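You operate a simulated robot arm through the tools that you are given. There is no shell and no other tool.

Carry out the task below with a simulated robot arm. There is one attempt and no reset: what you move stays moved.

TASK
Move the green card's tin from the carousel to the tins drawer.
Fine: leave the carousel at that word, shut the drawer and set the red knob to HOLD. Where these are worked on the way, their far stop is far enough and under half their travel is too little: tins drawer.

Only the result counts: the job must be done as asked and must still hold three seconds after the hand-in. Knocking over, shifting, dropping, spilling or breaking anything else fails it.

THE ROBOT
A 7-joint arm with a two-finger parallel gripper, fixed in place. Base frame: the origin is on the floor under the middle of its stand, x ahead of it, y to its left, z up. Units: m, rad, N and s.
It reaches about 1.247 m from its shoulder. Its first joint turns from -2.304 to 2.304 rad. Payload 3.91 kg.
Tool frame: the origin (TCP) lies between the finger pads and is the grasp point; the fingertips stand 0.03 m ahead of it; z points along the fingers, y is the line along which they close. Largest opening 0.11 m; finger width 0.02, thickness 0.01; the body of the gripper, 0.048 by 0.112 m, starts 0.055 m behind the TCP.
Orientation is that of the tool frame in the base frame, as a unit quaternion [x, y, z, w]. With the fingers straight down and closing along the base's y, the tool's x points along the base's -x, its y along +y and its z along -z.

THE INTERFACE
- The arm moves only by the tool move_arm. Its argument "series" is text: rows parted by semicolons, each of 6 numbers parted by spaces: the shift along the base's x, y, z in units of 20 mm (1.0 is 20 mm), then the turn, a rotation vector about the base's x, y, z in units of 6 degrees (1.0 is 6 degrees). In form: tx ty tz rx ry rz; .... A call has 1 to 20 rows; each row shifts and turns the commanded pose from where the row before left it. "fingers" is the finger opening in m, from 0 to 0.11, set as the call begins (left out, the last holds). A call with a number of a shift or a turn outside -1 to 1 is refused whole. Each row takes 0.2 s and may step no farther than 0.05 m and 0.15 rad from the row before; otherwise, or with a gripper value out of range, the whole call is refused. A pose out of reach is approached as far as the arm can. The call stops where the force on the tool passes 40 N (or 10 N more than at its start, if that is more) or the arm is blocked; 0.2 s more then pass. The fingers move at their own pace (about 0.108 m/s each) and stop on an object; they squeeze with about 43 N. The grip force told is the motor's: it shows also when the fingers shut on nothing. Time passes only in rows, and 0.2 s behind the last, so rows that do not move let the fingers close. It gives the time, the measured TCP pose, the force on the tool (base axes), the opening and the grip force at its end, in the units of the frame above (readings bear some noise), with the torque about the TCP (base axes, N m) and any sound that the robot's microphone picked up.
- Cameras (640 x 400 px; columns grow to the right, rows downward): "scene" is fixed at [0.0482, 0.5003, 1.4491]; the picture's right is [0.86, -0.51, 0.00], its down [-0.39, -0.66, -0.64] and it looks along [0.33, 0.55, -0.77] (base axes); focal length 214 px, centre (320, 200). "wrist" rides on the gripper at [0.072, 0.017, -0.103] in the tool frame; the picture's right is [-0.23, 0.97, 0.00], its down [-0.76, -0.18, -0.62] and it looks along [-0.61, -0.14, 0.78] (tool axes); focal length 222 px, centre (320, 200). There is no depth. A picture from a camera that has moved, and an enlarged one, comes with that camera's place and axes in the base frame and with its lens.
- capture(camera): a new picture of that camera. It takes no simulated time.
- enlarge(camera, box): a new picture of the part [left, top, right, bottom] of that camera's present view, enlarged. It takes no simulated time.
- job_done(): hands the job in; it is judged then, once.

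Places have to be worked out from the pictures, the camera data and where the tool is seen. Open the gripper and draw the arm clear of the work before you hand the job in, unless the task says otherwise.

The tools are called by a JSON object that holds its "op" and its "data". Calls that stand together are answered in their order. move_arm: Moves the arm, as the interface text tells. Its arguments: {"type":"object","properties":{"series":{"type":"string"},"fingers":{"type":"number"}},"required":["series"]} The other tools are called the same way: capture (camera) takes a picture; enlarge (camera, box) takes an enlarged picture of a part of a camera's view; job_done () hands the job in.

At the start:

```text
clock: 0.0
position: [0.2695, 0.5687, 1.3467]
ee_rot: [0.0, 1.0, 0.0, 0.0]
force: [0.5, 0.1, -0.2]
moment: [-0.01, 0.01, 0.01]
finger_gap: 0.11
grip_force: 0.0
```

scene: 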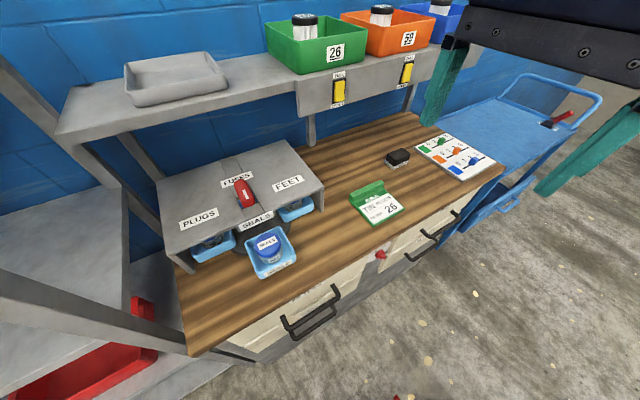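
wrist: 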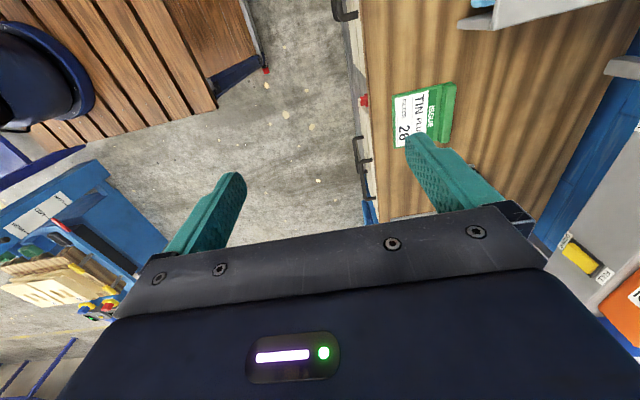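

I start by looking closer at the bench, the carousel with its words and the green card.

{"op": "enlarge", "data": {"camera": "scene", "box": [150, 130, 350, 290]}}

{"op": "enlarge", "data": {"camera": "scene", "box": [340, 120, 520, 240]}}

{"op": "enlarge", "data": {"camera": "scene", "box": [240, 180, 480, 350]}}

{"op": "enlarge", "data": {"camera": "scene", "box": [260, 0, 480, 130]}}

{"op": "enlarge", "data": {"camera": "wrist", "box": [340, 60, 500, 200]}}

```text
2.50 times, centred on (250, 210) of scene
camera zoom: at [0.0482, 0.5003, 1.4491], right [0.86, -0.51, 0.0], down [-0.39, -0.66, -0.64], along [0.33, 0.55, -0.77], focal length 536 px, centre (495, 175)
```

zoom: 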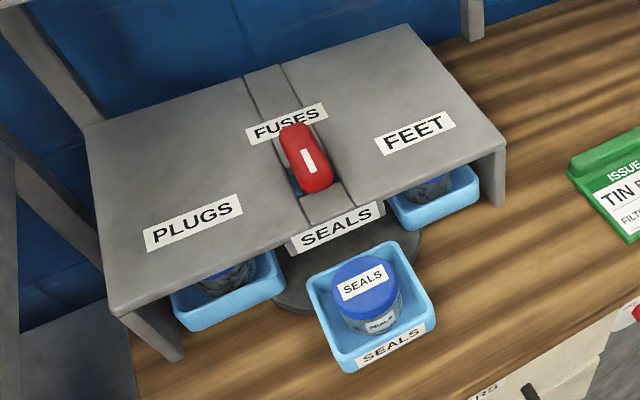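

```text
3.33 times, centred on (430, 180) of scene
camera zoom: at [0.0482, 0.5003, 1.4491], right [0.86, -0.51, 0.0], down [-0.39, -0.66, -0.64], along [0.33, 0.55, -0.77], focal length 715 px, centre (-47, 267)
```

zoom: 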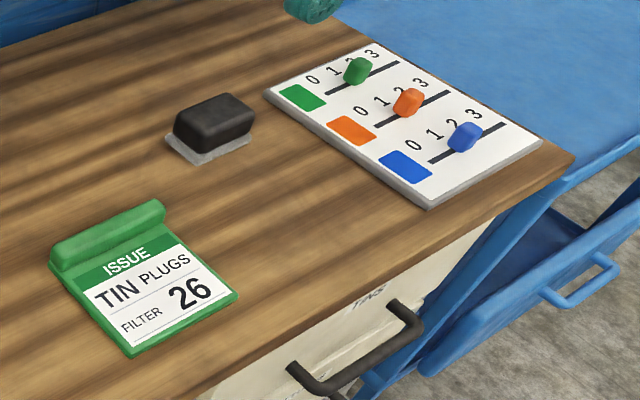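

```text
2.35 times, centred on (360, 265) of scene
camera zoom: at [0.0482, 0.5003, 1.4491], right [0.86, -0.51, 0.0], down [-0.39, -0.66, -0.64], along [0.33, 0.55, -0.77], focal length 505 px, centre (226, 47)
```

zoom: 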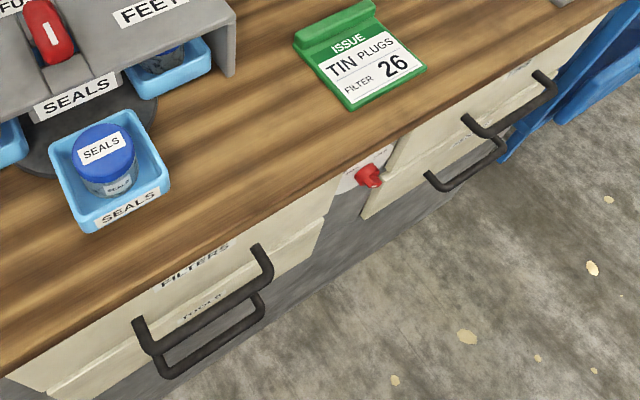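

```text
2.91 times, centred on (370, 65) of scene
camera zoom: at [0.0482, 0.5003, 1.4491], right [0.86, -0.51, 0.0], down [-0.39, -0.66, -0.64], along [0.33, 0.55, -0.77], focal length 624 px, centre (174, 593)
```

zoom: 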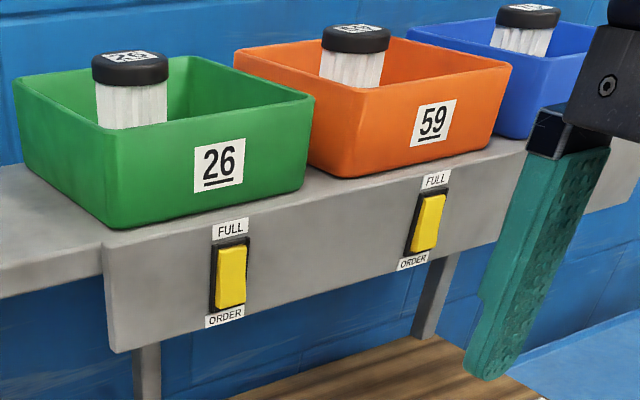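

```text
2.86 times, centred on (420, 130) of wrist
camera zoom: at [0.1977, 0.5857, 1.4521], right [0.23, 0.97, 0.0], down [0.76, -0.18, 0.62], along [0.61, -0.14, -0.78], focal length 635 px, centre (34, 400)
```

zoom: 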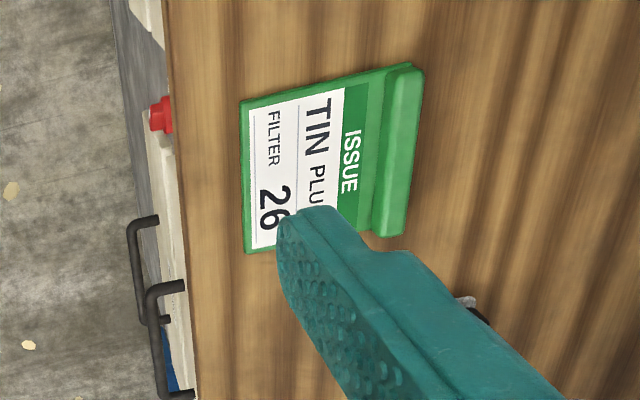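

The green card reads "TIN PLUGS, FILTER 26", so the wanted tin is PLUGS; the carousel now shows SEALS at its front. I estimate the bench top at z≈0.91 with its front edge at y≈0.67, and the red knob near (0.41, 0.68, 0.73). I turn the tool -90° about z while drawing back, to look at the bench front with the wrist camera.

{"op": "move_arm", "data": {"series": "0.4 -0.8 -0.3 0 0 -1; 0.4 -0.8 -0.3 0 0 -1; 0.4 -0.8 -0.3 0 0 -1; 0.4 -0.8 -0.3 0 0 -1; 0.4 -0.8 -0.3 0 0 -1; 0.4 -0.8 -0.3 0 0 -1; 0.4 -0.8 -0.3 0 0 -1; 0.4 -0.8 -0.3 0 0 -1; 0.4 -0.8 -0.3 0 0 -1; 0.4 -0.8 -0.3 0 0 -1; 0.4 -0.8 -0.3 0 0 -1; 0.4 -0.8 -0.3 0 0 -1; 0.4 -0.8 -0.3 0 0 -1; 0.4 -0.8 -0.3 0 0 -1; 0.4 -0.8 -0.3 0 0 -1", "fingers": 0.11}}

```text
clock: 3.2
position: [0.3903, 0.33, 1.2579]
ee_rot: [0.708, 0.706, -0.001, 0.0]
force: [0.1, 0.2, 0.7]
moment: [-0.03, 0.0, -0.04]
finger_gap: 0.1096
grip_force: 0.2
```

The turn went cleanly. Now I tilt the tool so the fingers point toward the bench front (+y) and lower somewhat.

{"op": "move_arm", "data": {"series": "0 0 -0.5 1 0 0; 0 0 -0.5 1 0 0; 0 0 -0.5 1 0 0; 0 0 -0.5 1 0 0; 0 0 -0.5 1 0 0; 0 0 -0.5 1 0 0; 0 0 -0.5 1 0 0; 0 0 -0.5 1 0 0; 0 0 -0.5 1 0 0; 0 0 -0.5 1 0 0; 0 0 -0.5 1 0 0; 0 0 -0.5 1 0 0; 0 0 -0.5 1 0 0; 0 0 -0.5 1 0 0; 0 0 -0.5 1 0 0"}}

{"op": "capture", "data": {"camera": "wrist"}}

{"op": "capture", "data": {"camera": "scene"}}

```text
clock: 6.4
position: [0.432, 0.364, 1.1252]
ee_rot: [-0.499, -0.501, -0.5, 0.501]
force: [-0.3, -0.5, 0.6]
moment: [-0.03, -0.01, 0.0]
finger_gap: 0.11
grip_force: 0.1
out of reach, approached as far as the arm can: row 11, 12, 13, 14, 15
```

```text
taken
camera wrist: at [0.4498, 0.2602, 1.1989], right [0.97, 0.0, -0.23], down [-0.18, -0.62, -0.76], along [-0.14, 0.78, -0.61], focal length 222 px, centre (320, 200)
```

wrist: 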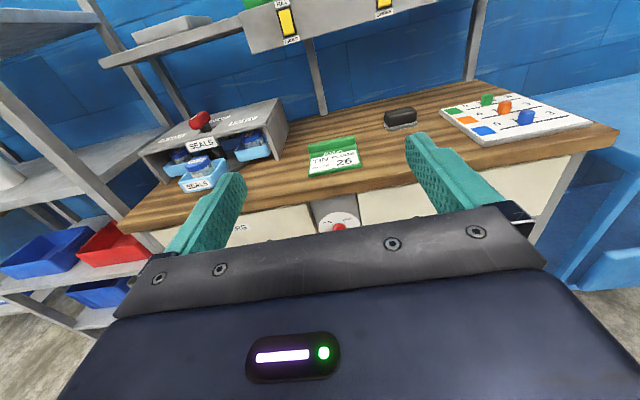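

```text
taken
```

scene: 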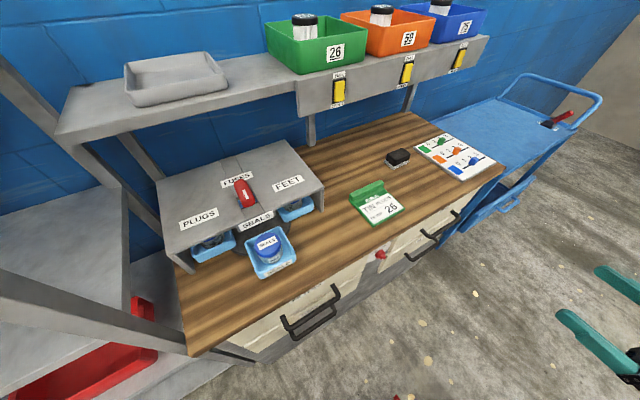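

The wrist camera now faces the bench front. I look closely at the carousel, knob and drawer fronts.

{"op": "enlarge", "data": {"camera": "wrist", "box": [120, 90, 300, 210]}}

{"op": "enlarge", "data": {"camera": "wrist", "box": [220, 170, 420, 250]}}

{"op": "enlarge", "data": {"camera": "wrist", "box": [300, 70, 620, 240]}}

```text
3.33 times, centred on (210, 150) of wrist
camera zoom: at [0.4498, 0.2602, 1.1989], right [0.97, 0.0, -0.23], down [-0.18, -0.62, -0.76], along [-0.14, 0.78, -0.61], focal length 740 px, centre (687, 367)
```

zoom: 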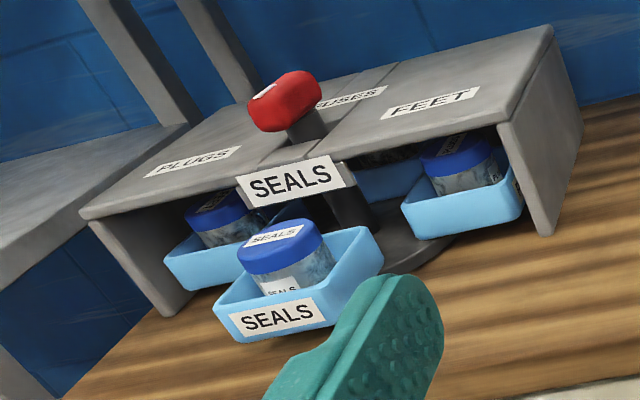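

```text
3.20 times, centred on (320, 210) of wrist
camera zoom: at [0.4498, 0.2602, 1.1989], right [0.97, 0.0, -0.23], down [-0.18, -0.62, -0.76], along [-0.14, 0.78, -0.61], focal length 711 px, centre (320, 168)
```

zoom: 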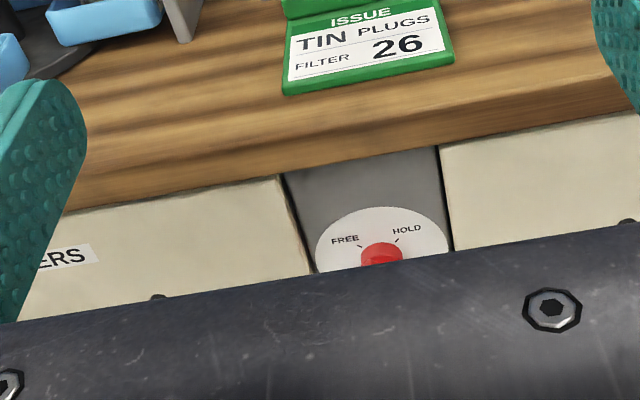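

```text
2.00 times, centred on (460, 155) of wrist
camera zoom: at [0.4498, 0.2602, 1.1989], right [0.97, 0.0, -0.23], down [-0.18, -0.62, -0.76], along [-0.14, 0.78, -0.61], focal length 444 px, centre (40, 290)
```

zoom: 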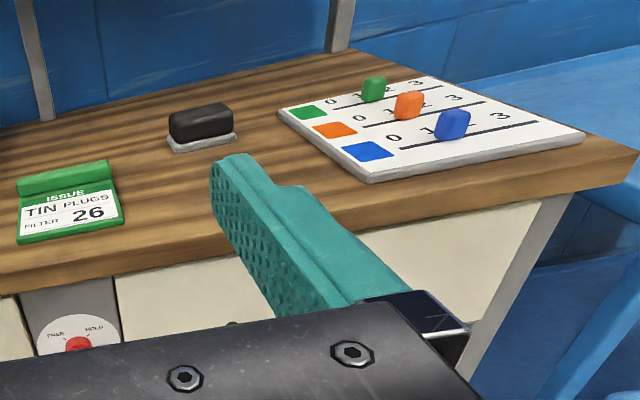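

The knob dial reads FREE on the left and HOLD on the right; carousel labels also show. I go lower and a bit forward, staying clear of the bench front, to see the knob position and drawer labels well.

{"op": "move_arm", "data": {"series": "0 1 -1 0 0 0; 0 1 -1 0 0 0; 0 1 -1 0 0 0; 0 1 -1 0 0 0; 0 0.5 -1 0 0 0; 0 0 -1 0 0 0; 0 0 -1 0 0 0; 0 0 -1 0 0 0; 0 0 -1 0 0 0; 0 0 -1 0 0 0; 0 0 -1 0 0 0; 0 0 -1 0 0 0"}}

{"op": "capture", "data": {"camera": "wrist"}}

```text
clock: 9.0
position: [0.4323, 0.453, 0.8877]
ee_rot: [0.499, 0.501, 0.499, -0.501]
force: [0.9, -0.5, 0.1]
moment: [-0.01, -0.01, 0.02]
finger_gap: 0.1099
grip_force: 0.0
```

```text
taken
camera wrist: at [0.4505, 0.349, 0.9612], right [0.97, 0.0, -0.23], down [-0.18, -0.62, -0.76], along [-0.14, 0.78, -0.61], focal length 222 px, centre (320, 200)
```

wrist: 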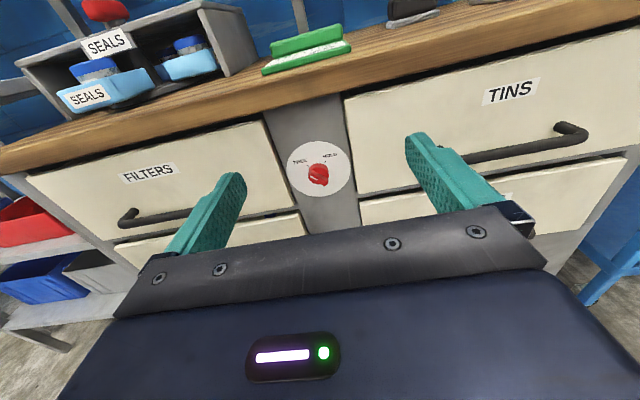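

Now TINS is confirmed as the upper right drawer. I enlarge the knob and the TINS drawer.

{"op": "enlarge", "data": {"camera": "wrist", "box": [270, 130, 370, 200]}}

{"op": "enlarge", "data": {"camera": "wrist", "box": [340, 50, 640, 240]}}

{"op": "enlarge", "data": {"camera": "wrist", "box": [0, 0, 280, 160]}}

```text
5.71 times, centred on (320, 165) of wrist
camera zoom: at [0.4505, 0.349, 0.9612], right [0.97, 0.0, -0.23], down [-0.18, -0.62, -0.76], along [-0.14, 0.78, -0.61], focal length 1269 px, centre (320, 400)
```

zoom: 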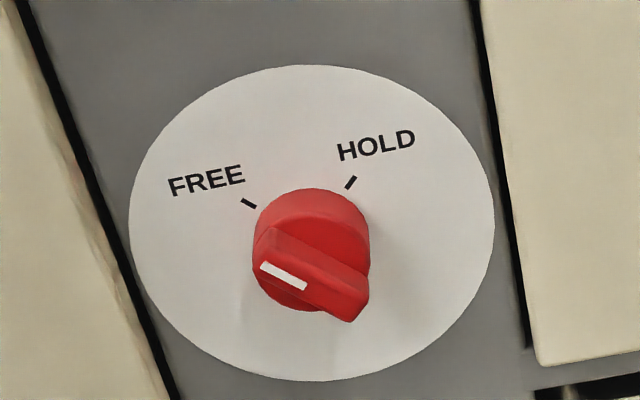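

```text
2.11 times, centred on (490, 145) of wrist
camera zoom: at [0.4505, 0.349, 0.9612], right [0.97, 0.0, -0.23], down [-0.18, -0.62, -0.76], along [-0.14, 0.78, -0.61], focal length 468 px, centre (-38, 316)
```

zoom: 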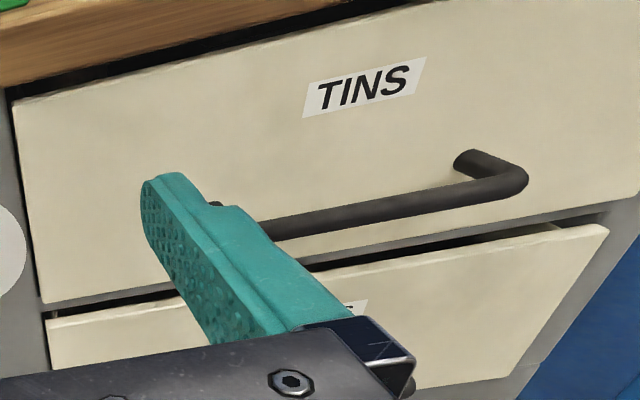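

```text
2.29 times, centred on (140, 80) of wrist
camera zoom: at [0.4505, 0.349, 0.9612], right [0.97, 0.0, -0.23], down [-0.18, -0.62, -0.76], along [-0.14, 0.78, -0.61], focal length 508 px, centre (731, 474)
```

zoom: 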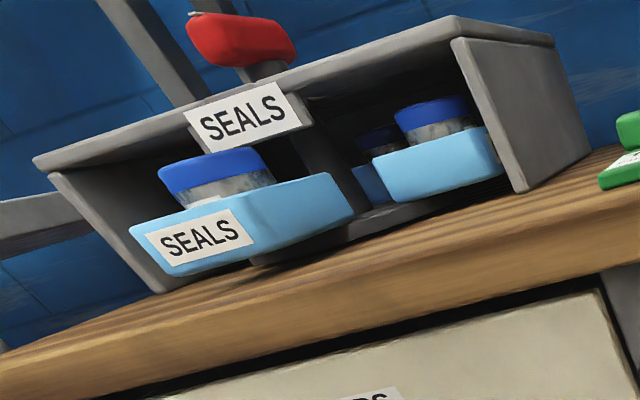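

The knob is at FREE (white stripe toward FREE), axis near (0.405, ~0.68, 0.772). The TINS handle bar triangulates to x 0.60–0.76, y≈0.63, z≈0.76. I roll the tool 90° about its axis so the fingers close vertically and move in front of the handle.

{"op": "move_arm", "data": {"series": "0.83 0 -0.425 0 -1 0; 0.83 0 -0.425 0 -1 0; 0.83 0 -0.425 0 -1 0; 0.83 0 -0.425 0 -1 0; 0.83 0 -0.425 0 -1 0; 0.83 0 -0.425 0 -1 0; 0.83 0 -0.425 0 -1 0; 0.83 0 -0.425 0 -1 0; 0.83 0 -0.425 0 -1 0; 0.83 0 -0.425 0 -1 0; 0.83 0 -0.425 0 -1 0; 0.83 0 -0.425 0 -1 0; 0.83 0 -0.425 0 -1 0; 0.83 0 -0.425 0 -1 0; 0.83 0 -0.425 0 -1 0"}}

{"op": "capture", "data": {"camera": "wrist"}}

{"op": "capture", "data": {"camera": "scene"}}

```text
clock: 12.2
position: [0.6802, 0.4542, 0.7601]
ee_rot: [-0.001, 0.707, 0.707, 0.001]
force: [-1.3, -0.2, -0.4]
moment: [-0.01, 0.02, 0.02]
finger_gap: 0.1101
grip_force: 0.0
```

```text
taken
camera wrist: at [0.6088, 0.3504, 0.779], right [0.23, 0.0, 0.97], down [0.76, -0.62, -0.18], along [0.61, 0.78, -0.14], focal length 222 px, centre (320, 200)
```

wrist: 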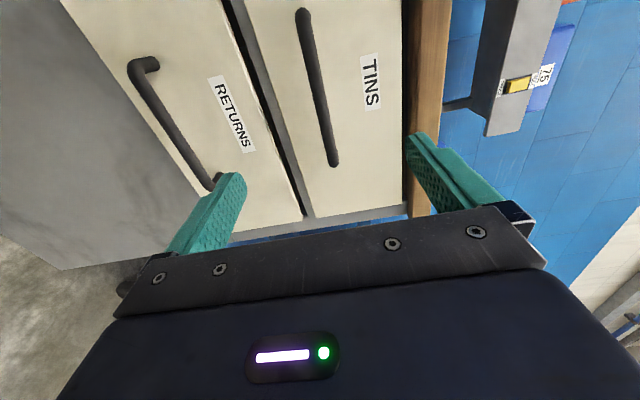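

```text
taken
```

scene: 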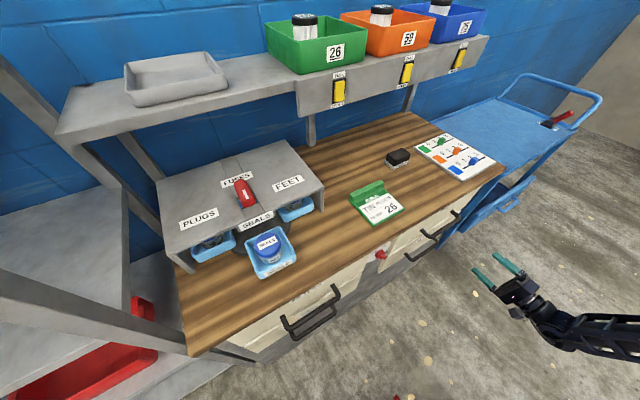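

The bar is clearly seen at x 0.604–0.762, z≈0.764, y≈0.63, with the drawer face at y≈0.671. I advance with the fingers straddling the bar to TCP y≈0.626.

{"op": "move_arm", "data": {"series": "0.1 0.8 0.2 0 0 0; 0 0.9 0 0 0 0; 0 0.9 0 0 0 0; 0 0.9 0 0 0 0; 0 0.9 0 0 0 0; 0 0.9 0 0 0 0; 0 0.9 0 0 0 0; 0 0.8 0 0 0 0; 0 0.8 0 0 0 0; 0 0.8 0 0 0 0", "fingers": 0.08}}

{"op": "capture", "data": {"camera": "wrist"}}

```text
clock: 14.4
position: [0.6836, 0.6249, 0.7636]
ee_rot: [0.0, 0.707, 0.707, 0.0]
force: [0.3, 0.4, -0.3]
moment: [0.02, 0.02, -0.01]
finger_gap: 0.0799
grip_force: 0.0
```

```text
taken
camera wrist: at [0.6112, 0.5215, 0.7816], right [0.23, 0.0, 0.97], down [0.76, -0.62, -0.18], along [0.61, 0.78, -0.14], focal length 222 px, centre (320, 200)
```

wrist: 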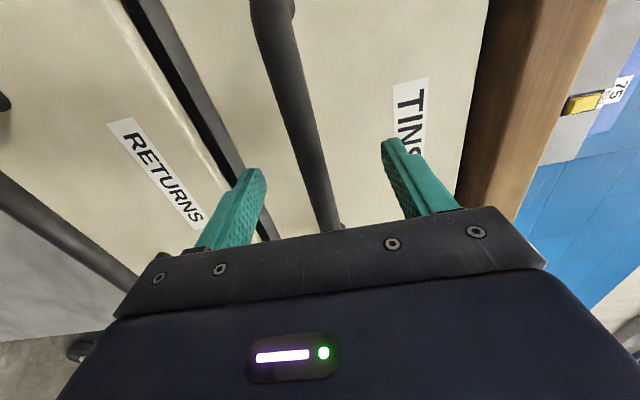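

The fingers straddle the bar with no contact. I close on it, with still rows to let the fingers shut.

{"op": "move_arm", "data": {"series": "0 0 0 0 0 0; 0 0 0 0 0 0; 0 0 0 0 0 0; 0 0 0 0 0 0", "fingers": 0}}

```text
clock: 15.4
position: [0.6825, 0.6259, 0.7614]
ee_rot: [0.0, 0.709, 0.706, -0.001]
force: [-1.3, -1.3, -23.0]
moment: [-0.31, -0.11, -0.3]
finger_gap: 0.0158
grip_force: 45.3
```

The bar is gripped (gap 15.8 mm) but pulls the tool down with 23 N, so the bar lies a little lower. I ease down a few mm and then start pulling the drawer gently.

{"op": "move_arm", "data": {"series": "0 0 -0.1 0 0 0; 0 0 -0.1 0 0 0; 0 0 0 0 0 0"}}

```text
clock: 16.2
position: [0.6819, 0.626, 0.762]
ee_rot: [0.0, 0.707, 0.707, 0.001]
force: [-7.6, -26.1, 2.4]
moment: [0.07, 0.08, 0.77]
finger_gap: 0.0158
grip_force: 45.0
```

Vertical force is gone. Now I pull the drawer toward -y in modest steps.

{"op": "move_arm", "data": {"series": "0 -0.3 0 0 0 0; 0 -0.5 0 0 0 0; 0 -0.5 0 0 0 0; 0 -0.5 0 0 0 0"}}

```text
clock: 17.2
position: [0.6825, 0.5911, 0.7611]
ee_rot: [0.0, 0.706, 0.708, 0.001]
force: [3.9, 1.6, 25.0]
moment: [0.4, 0.06, 0.65]
finger_gap: 0.0158
grip_force: 45.0
```

The drawer follows (35 mm so far). I continue pulling with a slight upward correction.

{"op": "move_arm", "data": {"series": "0 -0.5 0.08 0 0 0; 0 -0.6 0 0 0 0; 0 -0.6 0 0 0 0; 0 -0.6 0 0 0 0; 0 -0.6 0 0 0 0; 0 -0.6 0 0 0 0; 0 -0.6 0 0 0 0; 0 -0.6 0 0 0 0"}}

{"op": "capture", "data": {"camera": "scene"}}

```text
clock: 19.0
position: [0.683, 0.4964, 0.7613]
ee_rot: [0.0, 0.706, 0.709, 0.001]
force: [4.1, 1.3, 38.9]
moment: [0.51, 0.16, -1.09]
finger_gap: 0.0155
grip_force: 45.3
```

```text
taken
```

scene: 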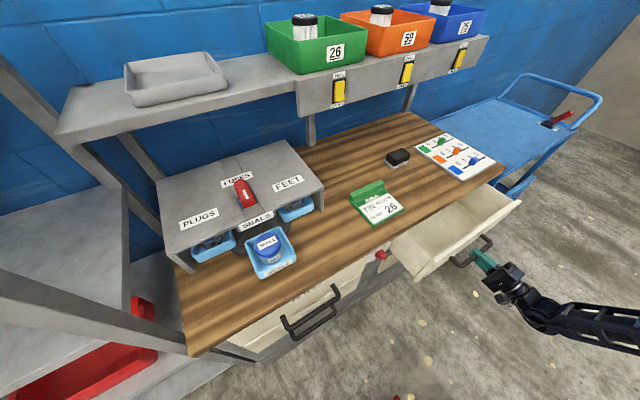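

The drawer is about 130 mm out. The upward force has grown, so I raise the hand slightly before pulling on.

{"op": "move_arm", "data": {"series": "0 0 0.1 0 0 0; 0 0 0.05 0 0 0; 0 0 0 0 0 0"}}

```text
clock: 19.8
position: [0.6828, 0.4951, 0.761]
ee_rot: [0.002, 0.708, 0.706, 0.0]
force: [11.0, -1.0, -4.0]
moment: [-0.1, -0.22, -0.19]
finger_gap: 0.0157
grip_force: 44.8
```

Force is balanced again. I keep pulling with a small upward bias per row.

{"op": "move_arm", "data": {"series": "0 -0.6 0.015 0 0 0; 0 -0.6 0.015 0 0 0; 0 -0.6 0.015 0 0 0; 0 -0.6 0.015 0 0 0; 0 -0.6 0.015 0 0 0; 0 -0.6 0.015 0 0 0; 0 -0.6 0.015 0 0 0; 0 -0.6 0.015 0 0 0"}}

{"op": "capture", "data": {"camera": "scene"}}

```text
clock: 20.6
position: [0.6831, 0.4578, 0.7627]
ee_rot: [0.002, 0.71, 0.704, 0.0]
force: [4.1, 1.3, -10.5]
moment: [-0.13, -0.21, -0.25]
finger_gap: 0.0156
grip_force: 45.6
stopped in row 4: the force on the tool passed its limit at 43 N (the readings are from after the stop); the commanded pose is now the measured one
```

```text
taken
```

scene: 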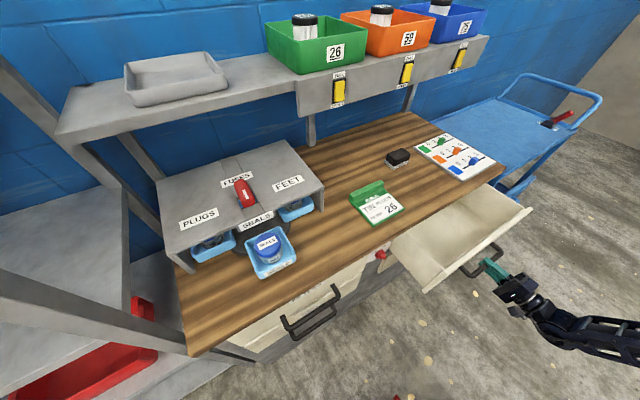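

The drawer is 168 mm out and the pull stopped at 43 N; this may be the far stop or just the off-centre load. I try a further slow pull to find out.

{"op": "move_arm", "data": {"series": "0 -0.1 -0.02 0 0 0; 0 -0.2 0 0 0 0; 0 -0.3 0 0 0 0; 0 -0.4 0 0 0 0; 0 -0.4 0 0 0 0"}}

```text
clock: 21.9
position: [0.6828, 0.431, 0.7613]
ee_rot: [0.002, 0.709, 0.705, 0.0]
force: [6.3, 0.7, -15.2]
moment: [-0.17, -0.16, -0.78]
finger_gap: 0.0158
grip_force: 44.7
```

It still moves freely (195 mm out). I continue.

{"op": "move_arm", "data": {"series": "0 -0.4 -0.03 0 0 0; 0 -0.4 -0.03 0 0 0; 0 -0.4 0 0 0 0; 0 -0.4 0 0 0 0; 0 -0.4 0 0 0 0; 0 -0.4 0 0 0 0"}}

```text
clock: 23.2
position: [0.6821, 0.3808, 0.761]
ee_rot: [0.0, 0.708, 0.706, 0.0]
force: [-3.1, 0.5, 7.1]
moment: [0.13, -0.11, 0.32]
finger_gap: 0.0159
grip_force: 44.2
```

{"op": "move_arm", "data": {"series": "0 -0.4 0 0 0 0; 0 -0.4 0 0 0 0; 0 -0.4 0 0 0 0; 0 -0.4 0 0 0 0; 0 -0.4 0 0 0 0; 0 -0.4 0 0 0 0"}}

{"op": "capture", "data": {"camera": "scene"}}

```text
clock: 24.6
position: [0.6828, 0.3325, 0.7614]
ee_rot: [0.002, 0.708, 0.706, 0.0]
force: [-3.8, 0.1, 14.1]
moment: [0.2, -0.07, 0.64]
finger_gap: 0.0157
grip_force: 44.9
```

```text
taken
```

scene: 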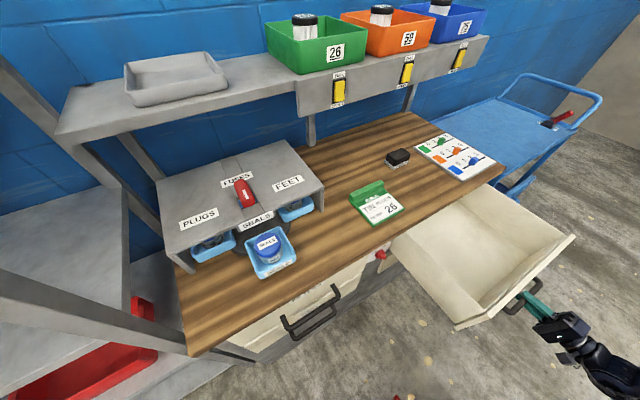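

The drawer is 294 mm out and still sliding. I go on to seek its far stop.

{"op": "move_arm", "data": {"series": "0 -0.3 0.03 0 0 0; 0 -0.4 0 0 0 0; 0 -0.4 0 0 0 0; 0 -0.4 0 0 0 0; 0 -0.4 0 0 0 0"}}

```text
clock: 25.9
position: [0.6828, 0.2951, 0.7621]
ee_rot: [0.0, 0.709, 0.706, 0.0]
force: [2.8, 0.4, 29.3]
moment: [0.37, -0.08, 0.25]
finger_gap: 0.0154
grip_force: 45.1
```

The drawer is 331 mm out, well past any half travel for this bench, and I have plenty of room to place a tin. I release the bar and back off along -y.

{"op": "move_arm", "data": {"series": "0 0 0 0 0 0; 0 0 0 0 0 0; 0 0 0 0 0 0", "fingers": 0.08}}

{"op": "move_arm", "data": {"series": "0 -0.5 0 0 0 0; 0 -1 0 0 0 0; 0 -1 0 0 0 0; 0 -1 0 0 0 0; 0 -0.5 0 0 0 0"}}

{"op": "capture", "data": {"camera": "wrist"}}

{"op": "capture", "data": {"camera": "scene"}}

```text
clock: 26.6
position: [0.6827, 0.2956, 0.7598]
ee_rot: [0.001, 0.709, 0.705, 0.0]
force: [-0.1, 0.7, 0.5]
moment: [0.0, 0.03, 0.01]
finger_gap: 0.0802
grip_force: 0.1
```

```text
clock: 27.9
position: [0.6811, 0.2133, 0.7604]
ee_rot: [0.001, 0.709, 0.706, 0.0]
force: [0.5, 0.4, -0.5]
moment: [0.0, -0.03, -0.02]
finger_gap: 0.0798
grip_force: 0.0
```

```text
taken
camera wrist: at [0.6097, 0.11, 0.7788], right [0.23, 0.0, 0.97], down [0.76, -0.62, -0.18], along [0.61, 0.78, -0.15], focal length 222 px, centre (320, 200)
```

wrist: 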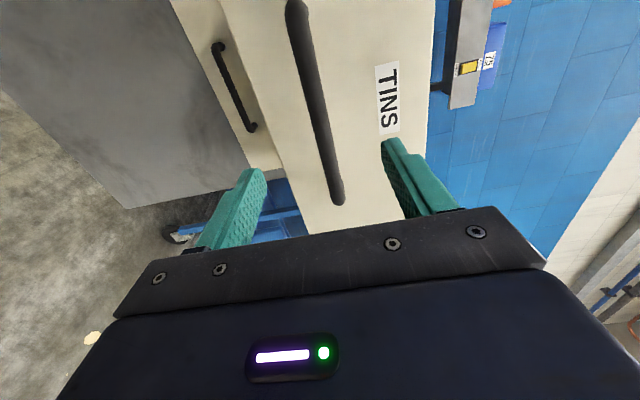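

```text
taken
```

scene: 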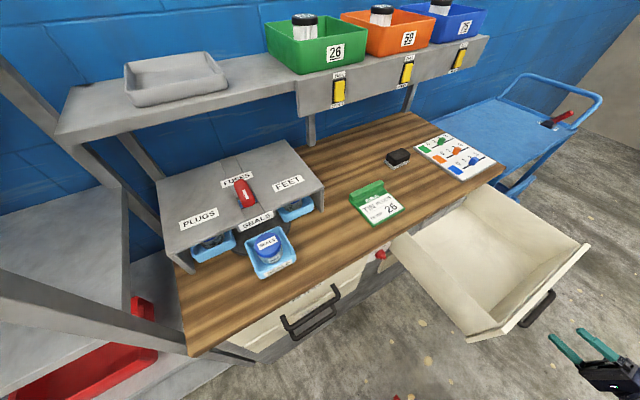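

The drawer stays open and the hand is clear. I rise and turn the tool back to pointing down, heading for the carousel.

{"op": "move_arm", "data": {"series": "0 0 1 -0.75 0 0; 0 0 1 -0.75 0 0; 0 0 1 -0.75 0 0; 0 0 1 -0.75 0 0; 0 0 1 -0.75 0 0; 0 0 1 -0.75 0 0; 0 0 1 -0.75 0 0; 0 0 1 -0.75 0 0; 0 0 1 -0.75 0 0; 0 0 1 -0.75 0 0; -0.6 0.6 1 -0.75 0 0; -0.6 0.6 1 -0.75 0 0; -0.6 0.6 1 -0.75 0 0; -0.6 0.6 1 -0.75 0 0; -0.6 0.6 1 -0.75 0 0; -0.6 0.6 1 -0.75 0 0; -0.6 0.6 1 -0.75 0 0; -0.6 0.6 1 -0.75 0 0; -0.6 0.6 1 -0.75 0 0; -0.6 0.6 1 -0.75 0 0"}}

```text
clock: 32.0
position: [0.5616, 0.3361, 1.1616]
ee_rot: [0.002, 1.0, -0.003, 0.0]
force: [-0.4, 0.3, 0.6]
moment: [0.01, 0.0, 0.02]
finger_gap: 0.08
grip_force: 0.1
```

Tool points straight down again. I move to above the space in front of the carousel, turning +90° about z so the camera looks at it.

{"op": "move_arm", "data": {"series": "-1 0.5 0.5 0 0 0.75; -1 0.5 0.5 0 0 0.75; -1 0.5 0.5 0 0 0.75; -1 0.5 0.5 0 0 0.75; -1 0.5 0.5 0 0 0.75; -1 0.5 0.5 0 0 0.75; -1 0.5 0.5 0 0 0.75; -1 0.5 0.5 0 0 0.75; -1 0.5 0.5 0 0 0.75; -1 0.5 0.5 0 0 0.75; -1 0.5 0.5 0 0 0.75; -1 0.5 0.5 0 0 0.75; -1 0.5 0.5 0 0 0.75; -1 0.5 0.5 0 0 0.75; -1 0.5 0.5 0 0 0.75; -1 0.5 0.5 0 0 0.75; -1 0.5 0.5 0 0 0.75; -1 0.5 0.5 0 0 0.75; -1 0.5 0.5 0 0 0.75; -1 0.5 0.5 0 0 0.75"}}

{"op": "capture", "data": {"camera": "wrist"}}

{"op": "capture", "data": {"camera": "scene"}}

```text
clock: 36.2
position: [0.1636, 0.535, 1.3624]
ee_rot: [-0.707, 0.708, -0.002, 0.002]
force: [0.6, -0.6, -0.2]
moment: [0.02, 0.02, 0.01]
finger_gap: 0.0801
grip_force: 0.1
```

```text
taken
camera wrist: at [0.1467, 0.4624, 1.4665], right [-0.97, 0.23, 0.0], down [0.18, 0.76, 0.62], along [0.15, 0.61, -0.78], focal length 222 px, centre (320, 200)
```

wrist: 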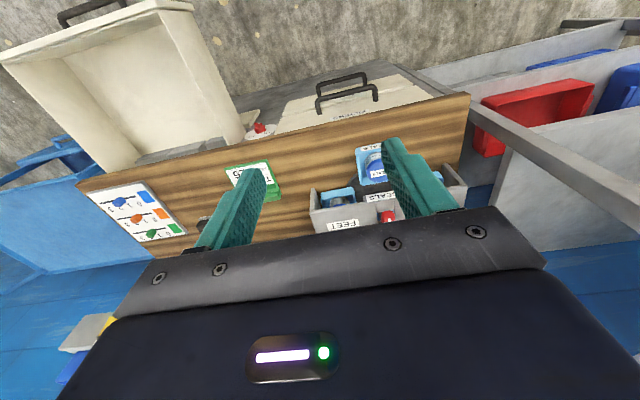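

```text
taken
```

scene: 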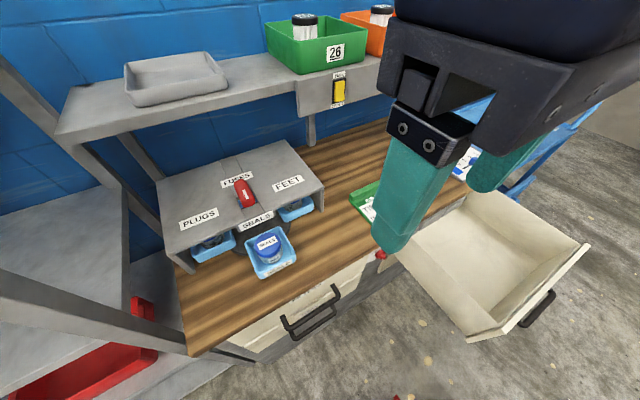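

Image is upside down relative to the bench; the carousel is around the middle. The shelf's front is at about y≈0.96, z≈1.17+. I move closer (TCP ≈ (0.08, 0.69, 1.3)) for a good look at the handle and trays.

{"op": "move_arm", "data": {"series": "-0.6 1 -0.4 0 0 0; -0.6 1 -0.4 0 0 0; -0.6 1 -0.4 0 0 0; -0.6 1 -0.4 0 0 0; -0.6 1 -0.4 0 0 0; -0.6 1 -0.4 0 0 0; -0.6 1 -0.4 0 0 0; -0.2 0.6 -0.2 0 0 0"}}

{"op": "capture", "data": {"camera": "wrist"}}

{"op": "capture", "data": {"camera": "scene"}}

```text
clock: 38.0
position: [0.0747, 0.6867, 1.3032]
ee_rot: [-0.706, 0.709, -0.002, 0.001]
force: [0.6, 0.4, -0.9]
moment: [0.0, 0.02, -0.02]
finger_gap: 0.0797
grip_force: 0.0
```

```text
taken
camera wrist: at [0.058, 0.6142, 1.4059], right [-0.97, 0.23, 0.0], down [0.18, 0.76, 0.62], along [0.15, 0.61, -0.78], focal length 222 px, centre (320, 200)
```

wrist: 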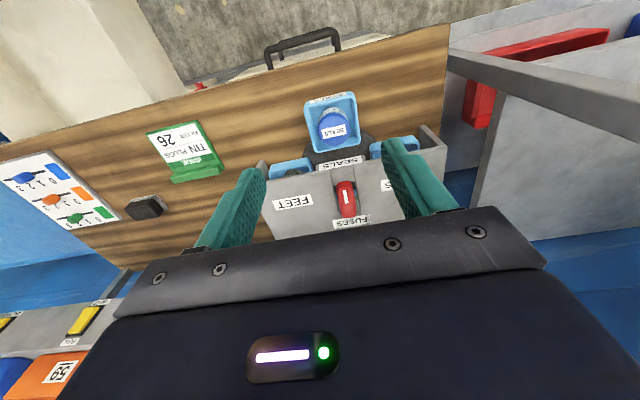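

```text
taken
```

scene: 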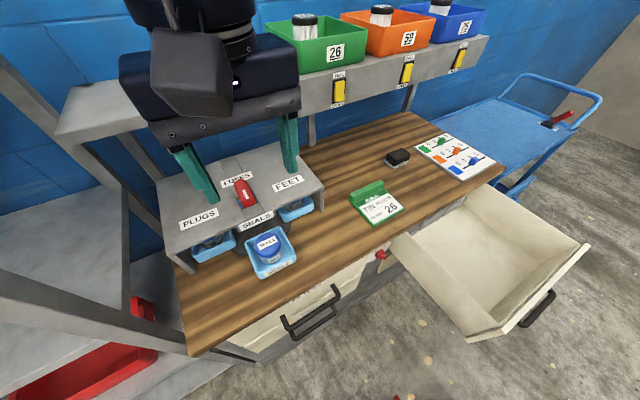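

{"op": "enlarge", "data": {"camera": "wrist", "box": [250, 80, 450, 240]}}

{"op": "enlarge", "data": {"camera": "scene", "box": [180, 150, 330, 250]}}

```text
2.50 times, centred on (350, 160) of wrist
camera zoom: at [0.058, 0.6142, 1.4059], right [-0.97, 0.23, 0.0], down [0.18, 0.76, 0.62], along [0.15, 0.61, -0.78], focal length 555 px, centre (245, 300)
```

zoom: 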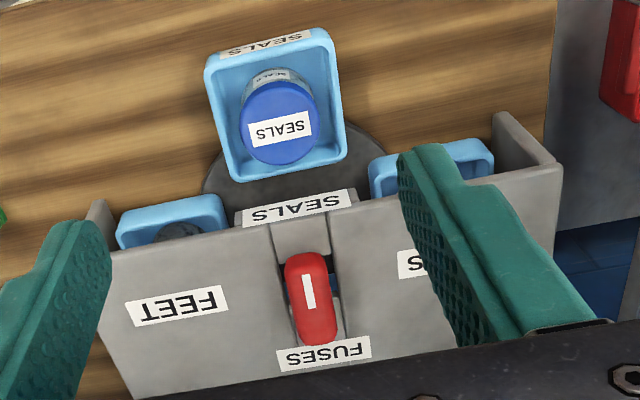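

```text
4.00 times, centred on (255, 200) of scene
camera zoom: at [0.0482, 0.5003, 1.4491], right [0.86, -0.51, 0.0], down [-0.39, -0.66, -0.64], along [0.33, 0.55, -0.77], focal length 858 px, centre (580, 200)
```

zoom: 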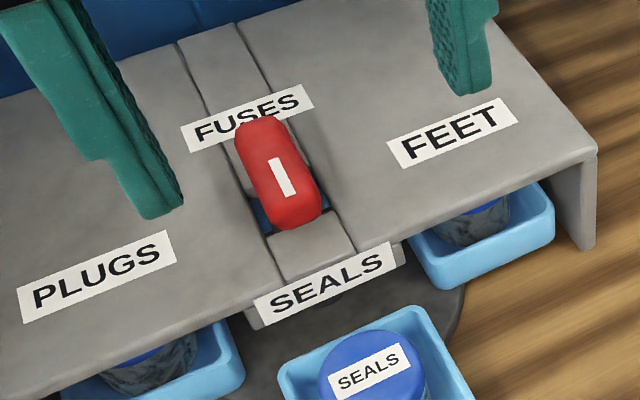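

The handle's stripe is on the front half, toward SEALS. To learn which tray holds the PLUGS tin (and thus which way to turn), I drop back and tilt to look under the cover from the front.

{"op": "move_arm", "data": {"series": "0.15 -0.75 -0.6 0.75 0 0; 0.15 -0.75 -0.6 0.75 0 0; 0.15 -0.75 -0.9 0.75 0 0; 0.15 -0.75 -1 0.75 0 0; 0.15 -0.75 -1 0.75 0 0; 0.15 -0.75 -1 0.75 0 0; 0.15 -0.75 -1 0.75 0 0; 0.15 -0.75 -1 0.75 0 0; 0.15 -0.75 -1 0.75 0 0"}}

{"op": "capture", "data": {"camera": "wrist"}}

```text
clock: 40.0
position: [0.1031, 0.5509, 1.139]
ee_rot: [-0.662, 0.665, 0.244, 0.247]
force: [0.2, 0.4, -0.2]
moment: [0.0, 0.02, 0.01]
finger_gap: 0.08
grip_force: 0.1
```

```text
taken
camera wrist: at [0.0869, 0.4284, 1.1702], right [-0.97, 0.18, 0.15], down [0.18, 0.17, 0.97], along [0.15, 0.97, -0.2], focal length 222 px, centre (320, 200)
```

wrist: 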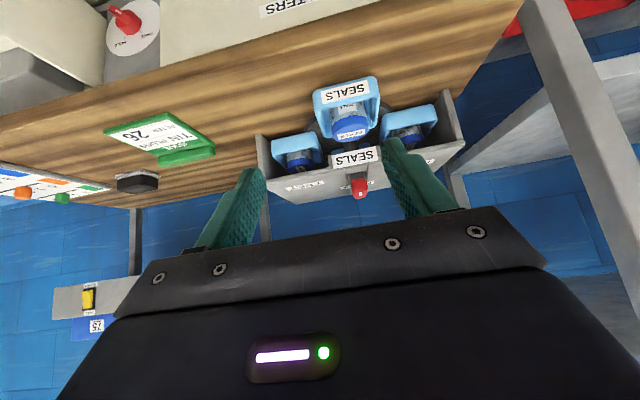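

{"op": "enlarge", "data": {"camera": "wrist", "box": [250, 60, 470, 210]}}

{"op": "enlarge", "data": {"camera": "wrist", "box": [265, 125, 335, 175]}}

{"op": "enlarge", "data": {"camera": "wrist", "box": [380, 95, 450, 145]}}

```text
2.67 times, centred on (360, 135) of wrist
camera zoom: at [0.0869, 0.4284, 1.1702], right [-0.97, 0.18, 0.15], down [0.18, 0.17, 0.97], along [0.15, 0.97, -0.2], focal length 592 px, centre (213, 373)
```

zoom: 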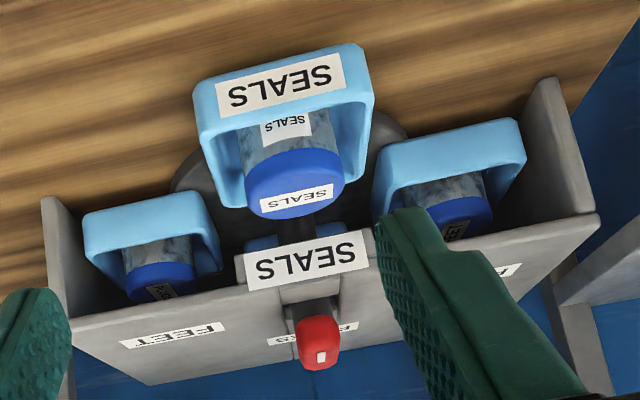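

```text
8.00 times, centred on (300, 150) of wrist
camera zoom: at [0.0869, 0.4284, 1.1702], right [-0.97, 0.18, 0.15], down [0.18, 0.17, 0.97], along [0.15, 0.97, -0.2], focal length 1777 px, centre (480, 600)
```

zoom: 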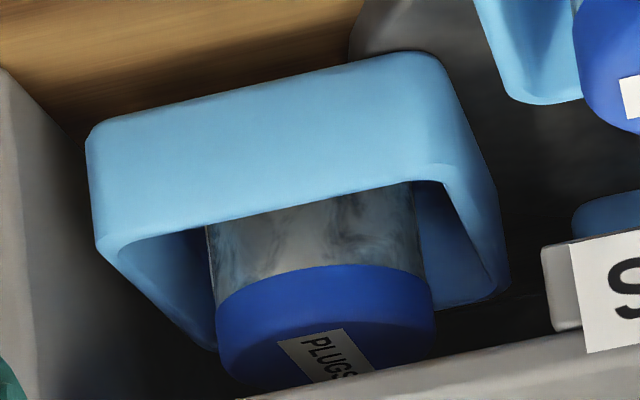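

```text
8.00 times, centred on (415, 120) of wrist
camera zoom: at [0.0869, 0.4284, 1.1702], right [-0.97, 0.18, 0.15], down [0.18, 0.17, 0.97], along [0.15, 0.97, -0.2], focal length 1777 px, centre (-440, 840)
```

zoom: 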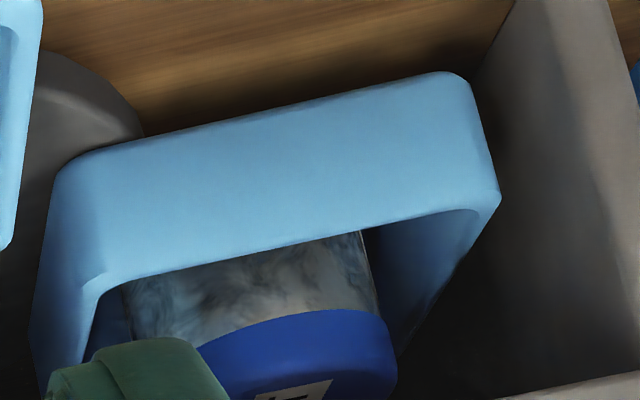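

Lid labels show the PLUGS tin sits in the right-hand (+x) tray, so pointing the handle to the word PLUGS (left, clockwise from above, -90°) brings it to the front. I place the handle centre at about (0.072, 0.884), top z≈1.085, cover top z≈1.035. I untilt and go above the handle with the fingers closing along x.

{"op": "move_arm", "data": {"series": "-0.16 0.4 0.5 -0.75 0 0; -0.16 0.4 0.5 -0.75 0 0; -0.16 0.4 0.5 -0.75 0 0; -0.16 0.5 0.4 -0.75 0 0; -0.16 0.5 0.4 -0.75 0 0; -0.16 0.5 0.3 -0.75 0 0; -0.16 0.7 0.3 -0.75 0 0; -0.16 0.7 0.2 -0.75 0 0; -0.16 0.7 0.2 -0.75 0 0; 0 1 0 0 0 0; 0 1 0 0 0 0; 0 1 0 0 0 0; 0 1 0 0 0 0; 0 1 0 0 0 0; 0 1 0 0 0 0; 0 1 0 0 0 0; 0 1 0 0 0 0"}}

{"op": "capture", "data": {"camera": "wrist"}}

{"op": "capture", "data": {"camera": "scene"}}

```text
clock: 43.6
position: [0.0718, 0.8124, 1.207]
ee_rot: [-0.706, 0.708, -0.001, 0.003]
force: [-0.9, -0.2, 0.6]
moment: [0.02, -0.01, 0.01]
finger_gap: 0.0799
grip_force: 0.1
```

```text
taken
camera wrist: at [0.0551, 0.7384, 1.3112], right [-0.97, 0.23, 0.0], down [0.18, 0.76, 0.63], along [0.15, 0.61, -0.78], focal length 222 px, centre (320, 200)
```

wrist: 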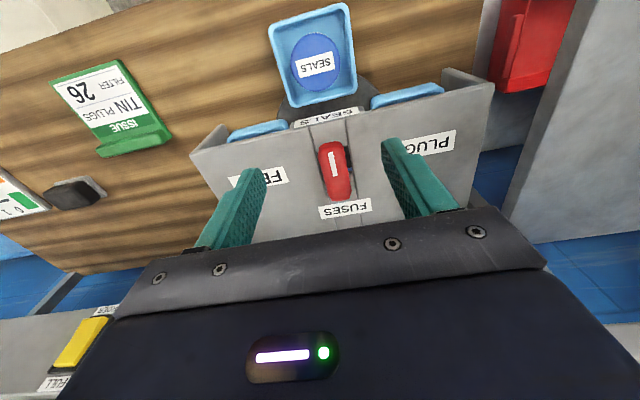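

```text
taken
```

scene: 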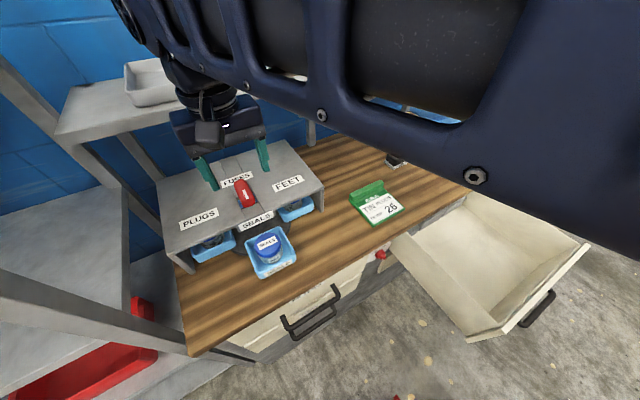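

The hand is over the front part of the carousel. I enlarge to measure the handle's axis once more.

{"op": "enlarge", "data": {"camera": "wrist", "box": [260, 90, 420, 220]}}

```text
3.08 times, centred on (340, 155) of wrist
camera zoom: at [0.0551, 0.7384, 1.3112], right [-0.97, 0.23, 0.0], down [0.18, 0.76, 0.63], along [0.15, 0.61, -0.78], focal length 684 px, centre (258, 338)
```

zoom: 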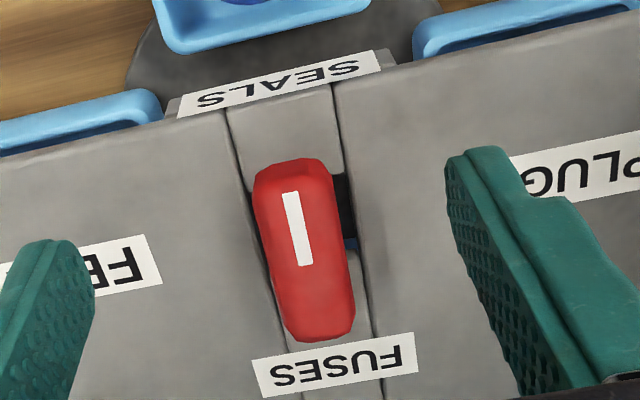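

Handle spans y≈0.845–0.922, so its centre (and the axis) is about (0.072, 0.885). I move over it and descend to TCP z≈1.076.

{"op": "move_arm", "data": {"series": "0 0.9 0 0 0 0; 0 0.9 0 0 0 0; 0 0.9 0 0 0 0; 0 0.9 -0.1 0 0 0; 0 0 -0.8 0 0 0; 0 0 -0.8 0 0 0; 0 0 -0.8 0 0 0; 0 0 -0.8 0 0 0; 0 0 -0.8 0 0 0; 0 0 -0.8 0 0 0; 0 0 -0.8 0 0 0; 0 0 -0.6 0 0 0; 0 0 -0.3 0 0 0"}}

{"op": "capture", "data": {"camera": "wrist"}}

{"op": "capture", "data": {"camera": "scene"}}

```text
clock: 46.5
position: [0.0732, 0.8805, 1.0747]
ee_rot: [-0.706, 0.709, -0.002, 0.001]
force: [-0.1, -0.3, 0.4]
moment: [0.0, 0.02, -0.04]
finger_gap: 0.0801
grip_force: 0.0
```

```text
taken
camera wrist: at [0.0564, 0.8076, 1.1782], right [-0.97, 0.23, 0.0], down [0.18, 0.76, 0.62], along [0.15, 0.61, -0.78], focal length 222 px, centre (320, 200)
```

wrist: 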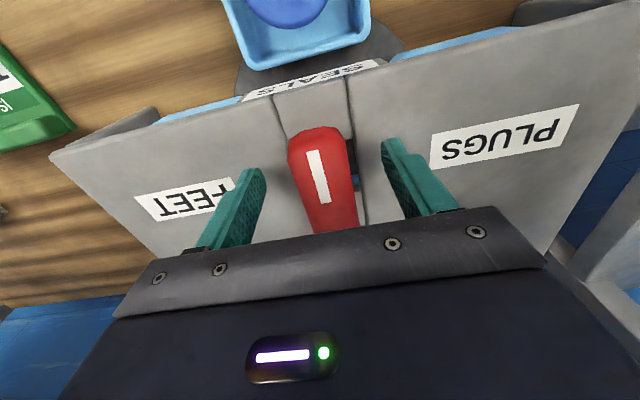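

```text
taken
```

scene: 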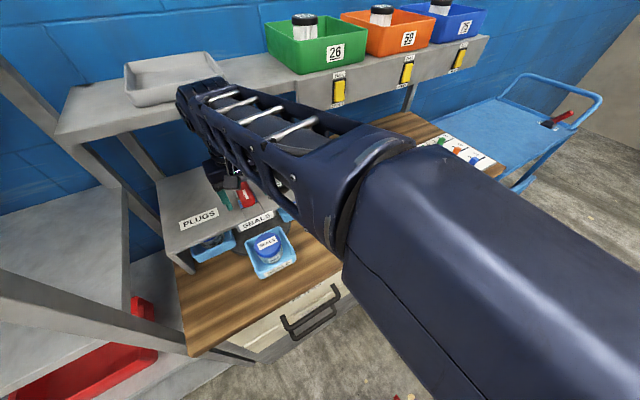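

The handle sits centrally between the fingers. I nudge +4 mm in y and close on it.

{"op": "move_arm", "data": {"series": "0 0.2 0 0 0 0; 0 0 0 0 0 0; 0 0 0 0 0 0; 0 0 0 0 0 0", "fingers": 0}}

```text
clock: 47.5
position: [0.069, 0.8844, 1.0737]
ee_rot: [-0.706, 0.708, -0.002, 0.0]
force: [-23.2, -14.2, -10.5]
moment: [0.45, 1.23, 0.25]
finger_gap: 0.032
grip_force: 45.1
```

The handle is gripped (gap 32 mm) with some sideways force; I ease -3 mm in x, then begin turning clockwise a little.

{"op": "move_arm", "data": {"series": "-0.1 -0.03 -0.02 0 0 0; -0.05 0 0 0 0 0; 0 0 0 0 0 0"}}

```text
clock: 48.2
position: [0.0707, 0.8841, 1.0737]
ee_rot: [-0.706, 0.708, -0.002, 0.002]
force: [-10.8, -7.4, -8.7]
moment: [-0.92, 1.14, 0.08]
finger_gap: 0.0319
grip_force: 45.0
```

{"op": "move_arm", "data": {"series": "-0.05 0 0 0 0 -0.3; 0 0 0 0 0 -0.5; 0 0 0 0 0 -0.5; 0 0 0 0 0 -0.5"}}

```text
clock: 49.2
position: [0.0684, 0.8837, 1.0741]
ee_rot: [-0.636, 0.772, -0.002, 0.001]
force: [3.0, -22.9, -14.0]
moment: [0.44, 0.83, -0.01]
finger_gap: 0.0318
grip_force: 44.9
```

The handle turns (about 11° so far, low torque). I continue with a slight -y correction to reduce the side force.

{"op": "move_arm", "data": {"series": "0 -0.08 0.03 0 0 -0.6; 0 0 0 0 0 -0.8; 0 0 0 0 0 -0.8; 0 0 0 0 0 -0.8"}}

```text
clock: 50.3
position: [0.0653, 0.8845, 1.072]
ee_rot: [-0.509, 0.861, 0.001, 0.001]
force: [-4.3, 17.5, -7.1]
moment: [1.32, -0.01, 0.17]
finger_gap: 0.0317
grip_force: 45.1
stopped in row 4: the force on the tool passed its limit at 42 N (the readings are from after the stop); the commanded pose is now the measured one
```

Stopped by side force: the grip point wanders in -x, so the axis lies ~11 mm behind the grip point, near (0.071, 0.895). I continue clockwise along that small arc.

{"op": "move_arm", "data": {"series": "0 0.05 0 0 0 0; -0.02 0.04 0 0 0 -0.5; -0.03 0.04 0 0 0 -0.6; -0.03 0.04 0 0 0 -0.6; -0.03 0.04 0 0 0 -0.6"}}

```text
clock: 51.6
position: [0.0625, 0.8881, 1.0735]
ee_rot: [-0.405, 0.915, -0.001, -0.001]
force: [1.5, -13.7, 3.1]
moment: [0.86, -0.02, -0.04]
finger_gap: 0.0321
grip_force: 44.7
stopped in row 5: the force on the tool passed its limit at 41 N (the readings are from after the stop); the commanded pose is now the measured one
```

Now at about 42° of turn; the side force resets after each stop. I go on in gentler steps along the arc.

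{"op": "move_arm", "data": {"series": "-0.01 0.02 0 0 0 -0.3; -0.02 0.03 0 0 0 -0.4; -0.02 0.03 0 0 0 -0.4; -0.02 0.03 0 0 0 -0.4"}}

{"op": "capture", "data": {"camera": "wrist"}}

```text
clock: 52.6
position: [0.0609, 0.8889, 1.0739]
ee_rot: [-0.331, 0.944, -0.002, -0.001]
force: [6.2, -39.2, 2.6]
moment: [0.12, 0.32, -0.32]
finger_gap: 0.0321
grip_force: 45.2
```

```text
taken
camera wrist: at [-0.0044, 0.8562, 1.1777], right [-0.43, 0.9, -0.01], down [0.7, 0.34, 0.62], along [0.56, 0.26, -0.78], focal length 222 px, centre (320, 200)
```

wrist: 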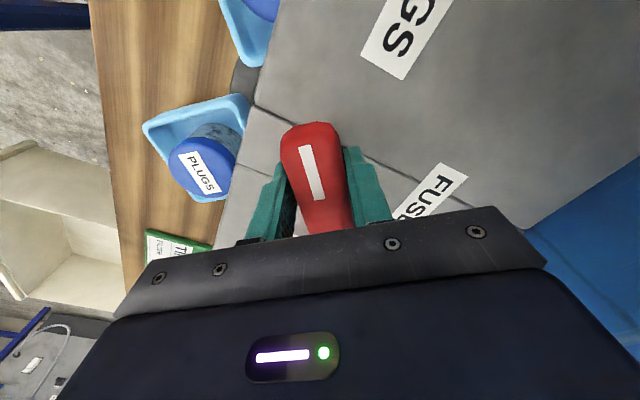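

The PLUGS tray is coming round to the front, about 51° turned. I relieve the -39 N y force by easing back 3 mm, then continue.

{"op": "move_arm", "data": {"series": "0 -0.08 0 0 0 0; 0 -0.08 0 0 0 0; 0 0 0 0 0 0"}}

```text
clock: 53.4
position: [0.0617, 0.888, 1.0741]
ee_rot: [-0.331, 0.944, 0.001, 0.001]
force: [-1.8, 33.7, 9.2]
moment: [1.23, -0.21, 0.27]
finger_gap: 0.032
grip_force: 44.8
```

Stiffness is ~23 N/mm, so I undo half of that and keep rotating in small chunks along the arc (axis ≈ (0.0707, 0.8957), r≈12 mm).

{"op": "move_arm", "data": {"series": "0 0.07 0 0 0 0; -0.01 0.022 0 0 0 -0.4; -0.01 0.022 0 0 0 -0.4; -0.01 0.022 0 0 0 -0.4; 0 0 0 0 0 0"}}

```text
clock: 54.6
position: [0.0618, 0.8896, 1.0744]
ee_rot: [-0.271, 0.962, -0.001, 0.0]
force: [-0.2, 21.1, 23.3]
moment: [0.57, -0.21, 0.12]
finger_gap: 0.0318
grip_force: 45.4
```

Turned ~58°. Force points +y, so I shift a touch more +y and go on.

{"op": "move_arm", "data": {"series": "0 0.04 0.04 0 0 -0.2; -0.01 0.025 0 0 0 -0.4; -0.01 0.025 0 0 0 -0.4; -0.01 0.025 0 0 0 -0.4; 0 0 0 0 0 0"}}

```text
clock: 55.8
position: [0.0601, 0.8912, 1.0745]
ee_rot: [-0.2, 0.98, -0.003, -0.001]
force: [-5.0, -23.8, 4.7]
moment: [0.24, 0.48, -0.2]
finger_gap: 0.032
grip_force: 44.6
```

About 67° turned. I ease y slightly and continue with three to four more small steps.

{"op": "move_arm", "data": {"series": "0 -0.04 0 0 0 -0.2; -0.01 0.02 0 0 0 -0.4; -0.01 0.02 0 0 0 -0.4; -0.01 0.02 0 0 0 -0.4; 0 0 0 0 0 0"}}

```text
clock: 57.0
position: [0.0608, 0.8928, 1.073]
ee_rot: [-0.128, 0.992, -0.003, 0.0]
force: [-3.1, -11.2, -5.0]
moment: [0.76, 1.2, -0.18]
finger_gap: 0.0321
grip_force: 44.9
```

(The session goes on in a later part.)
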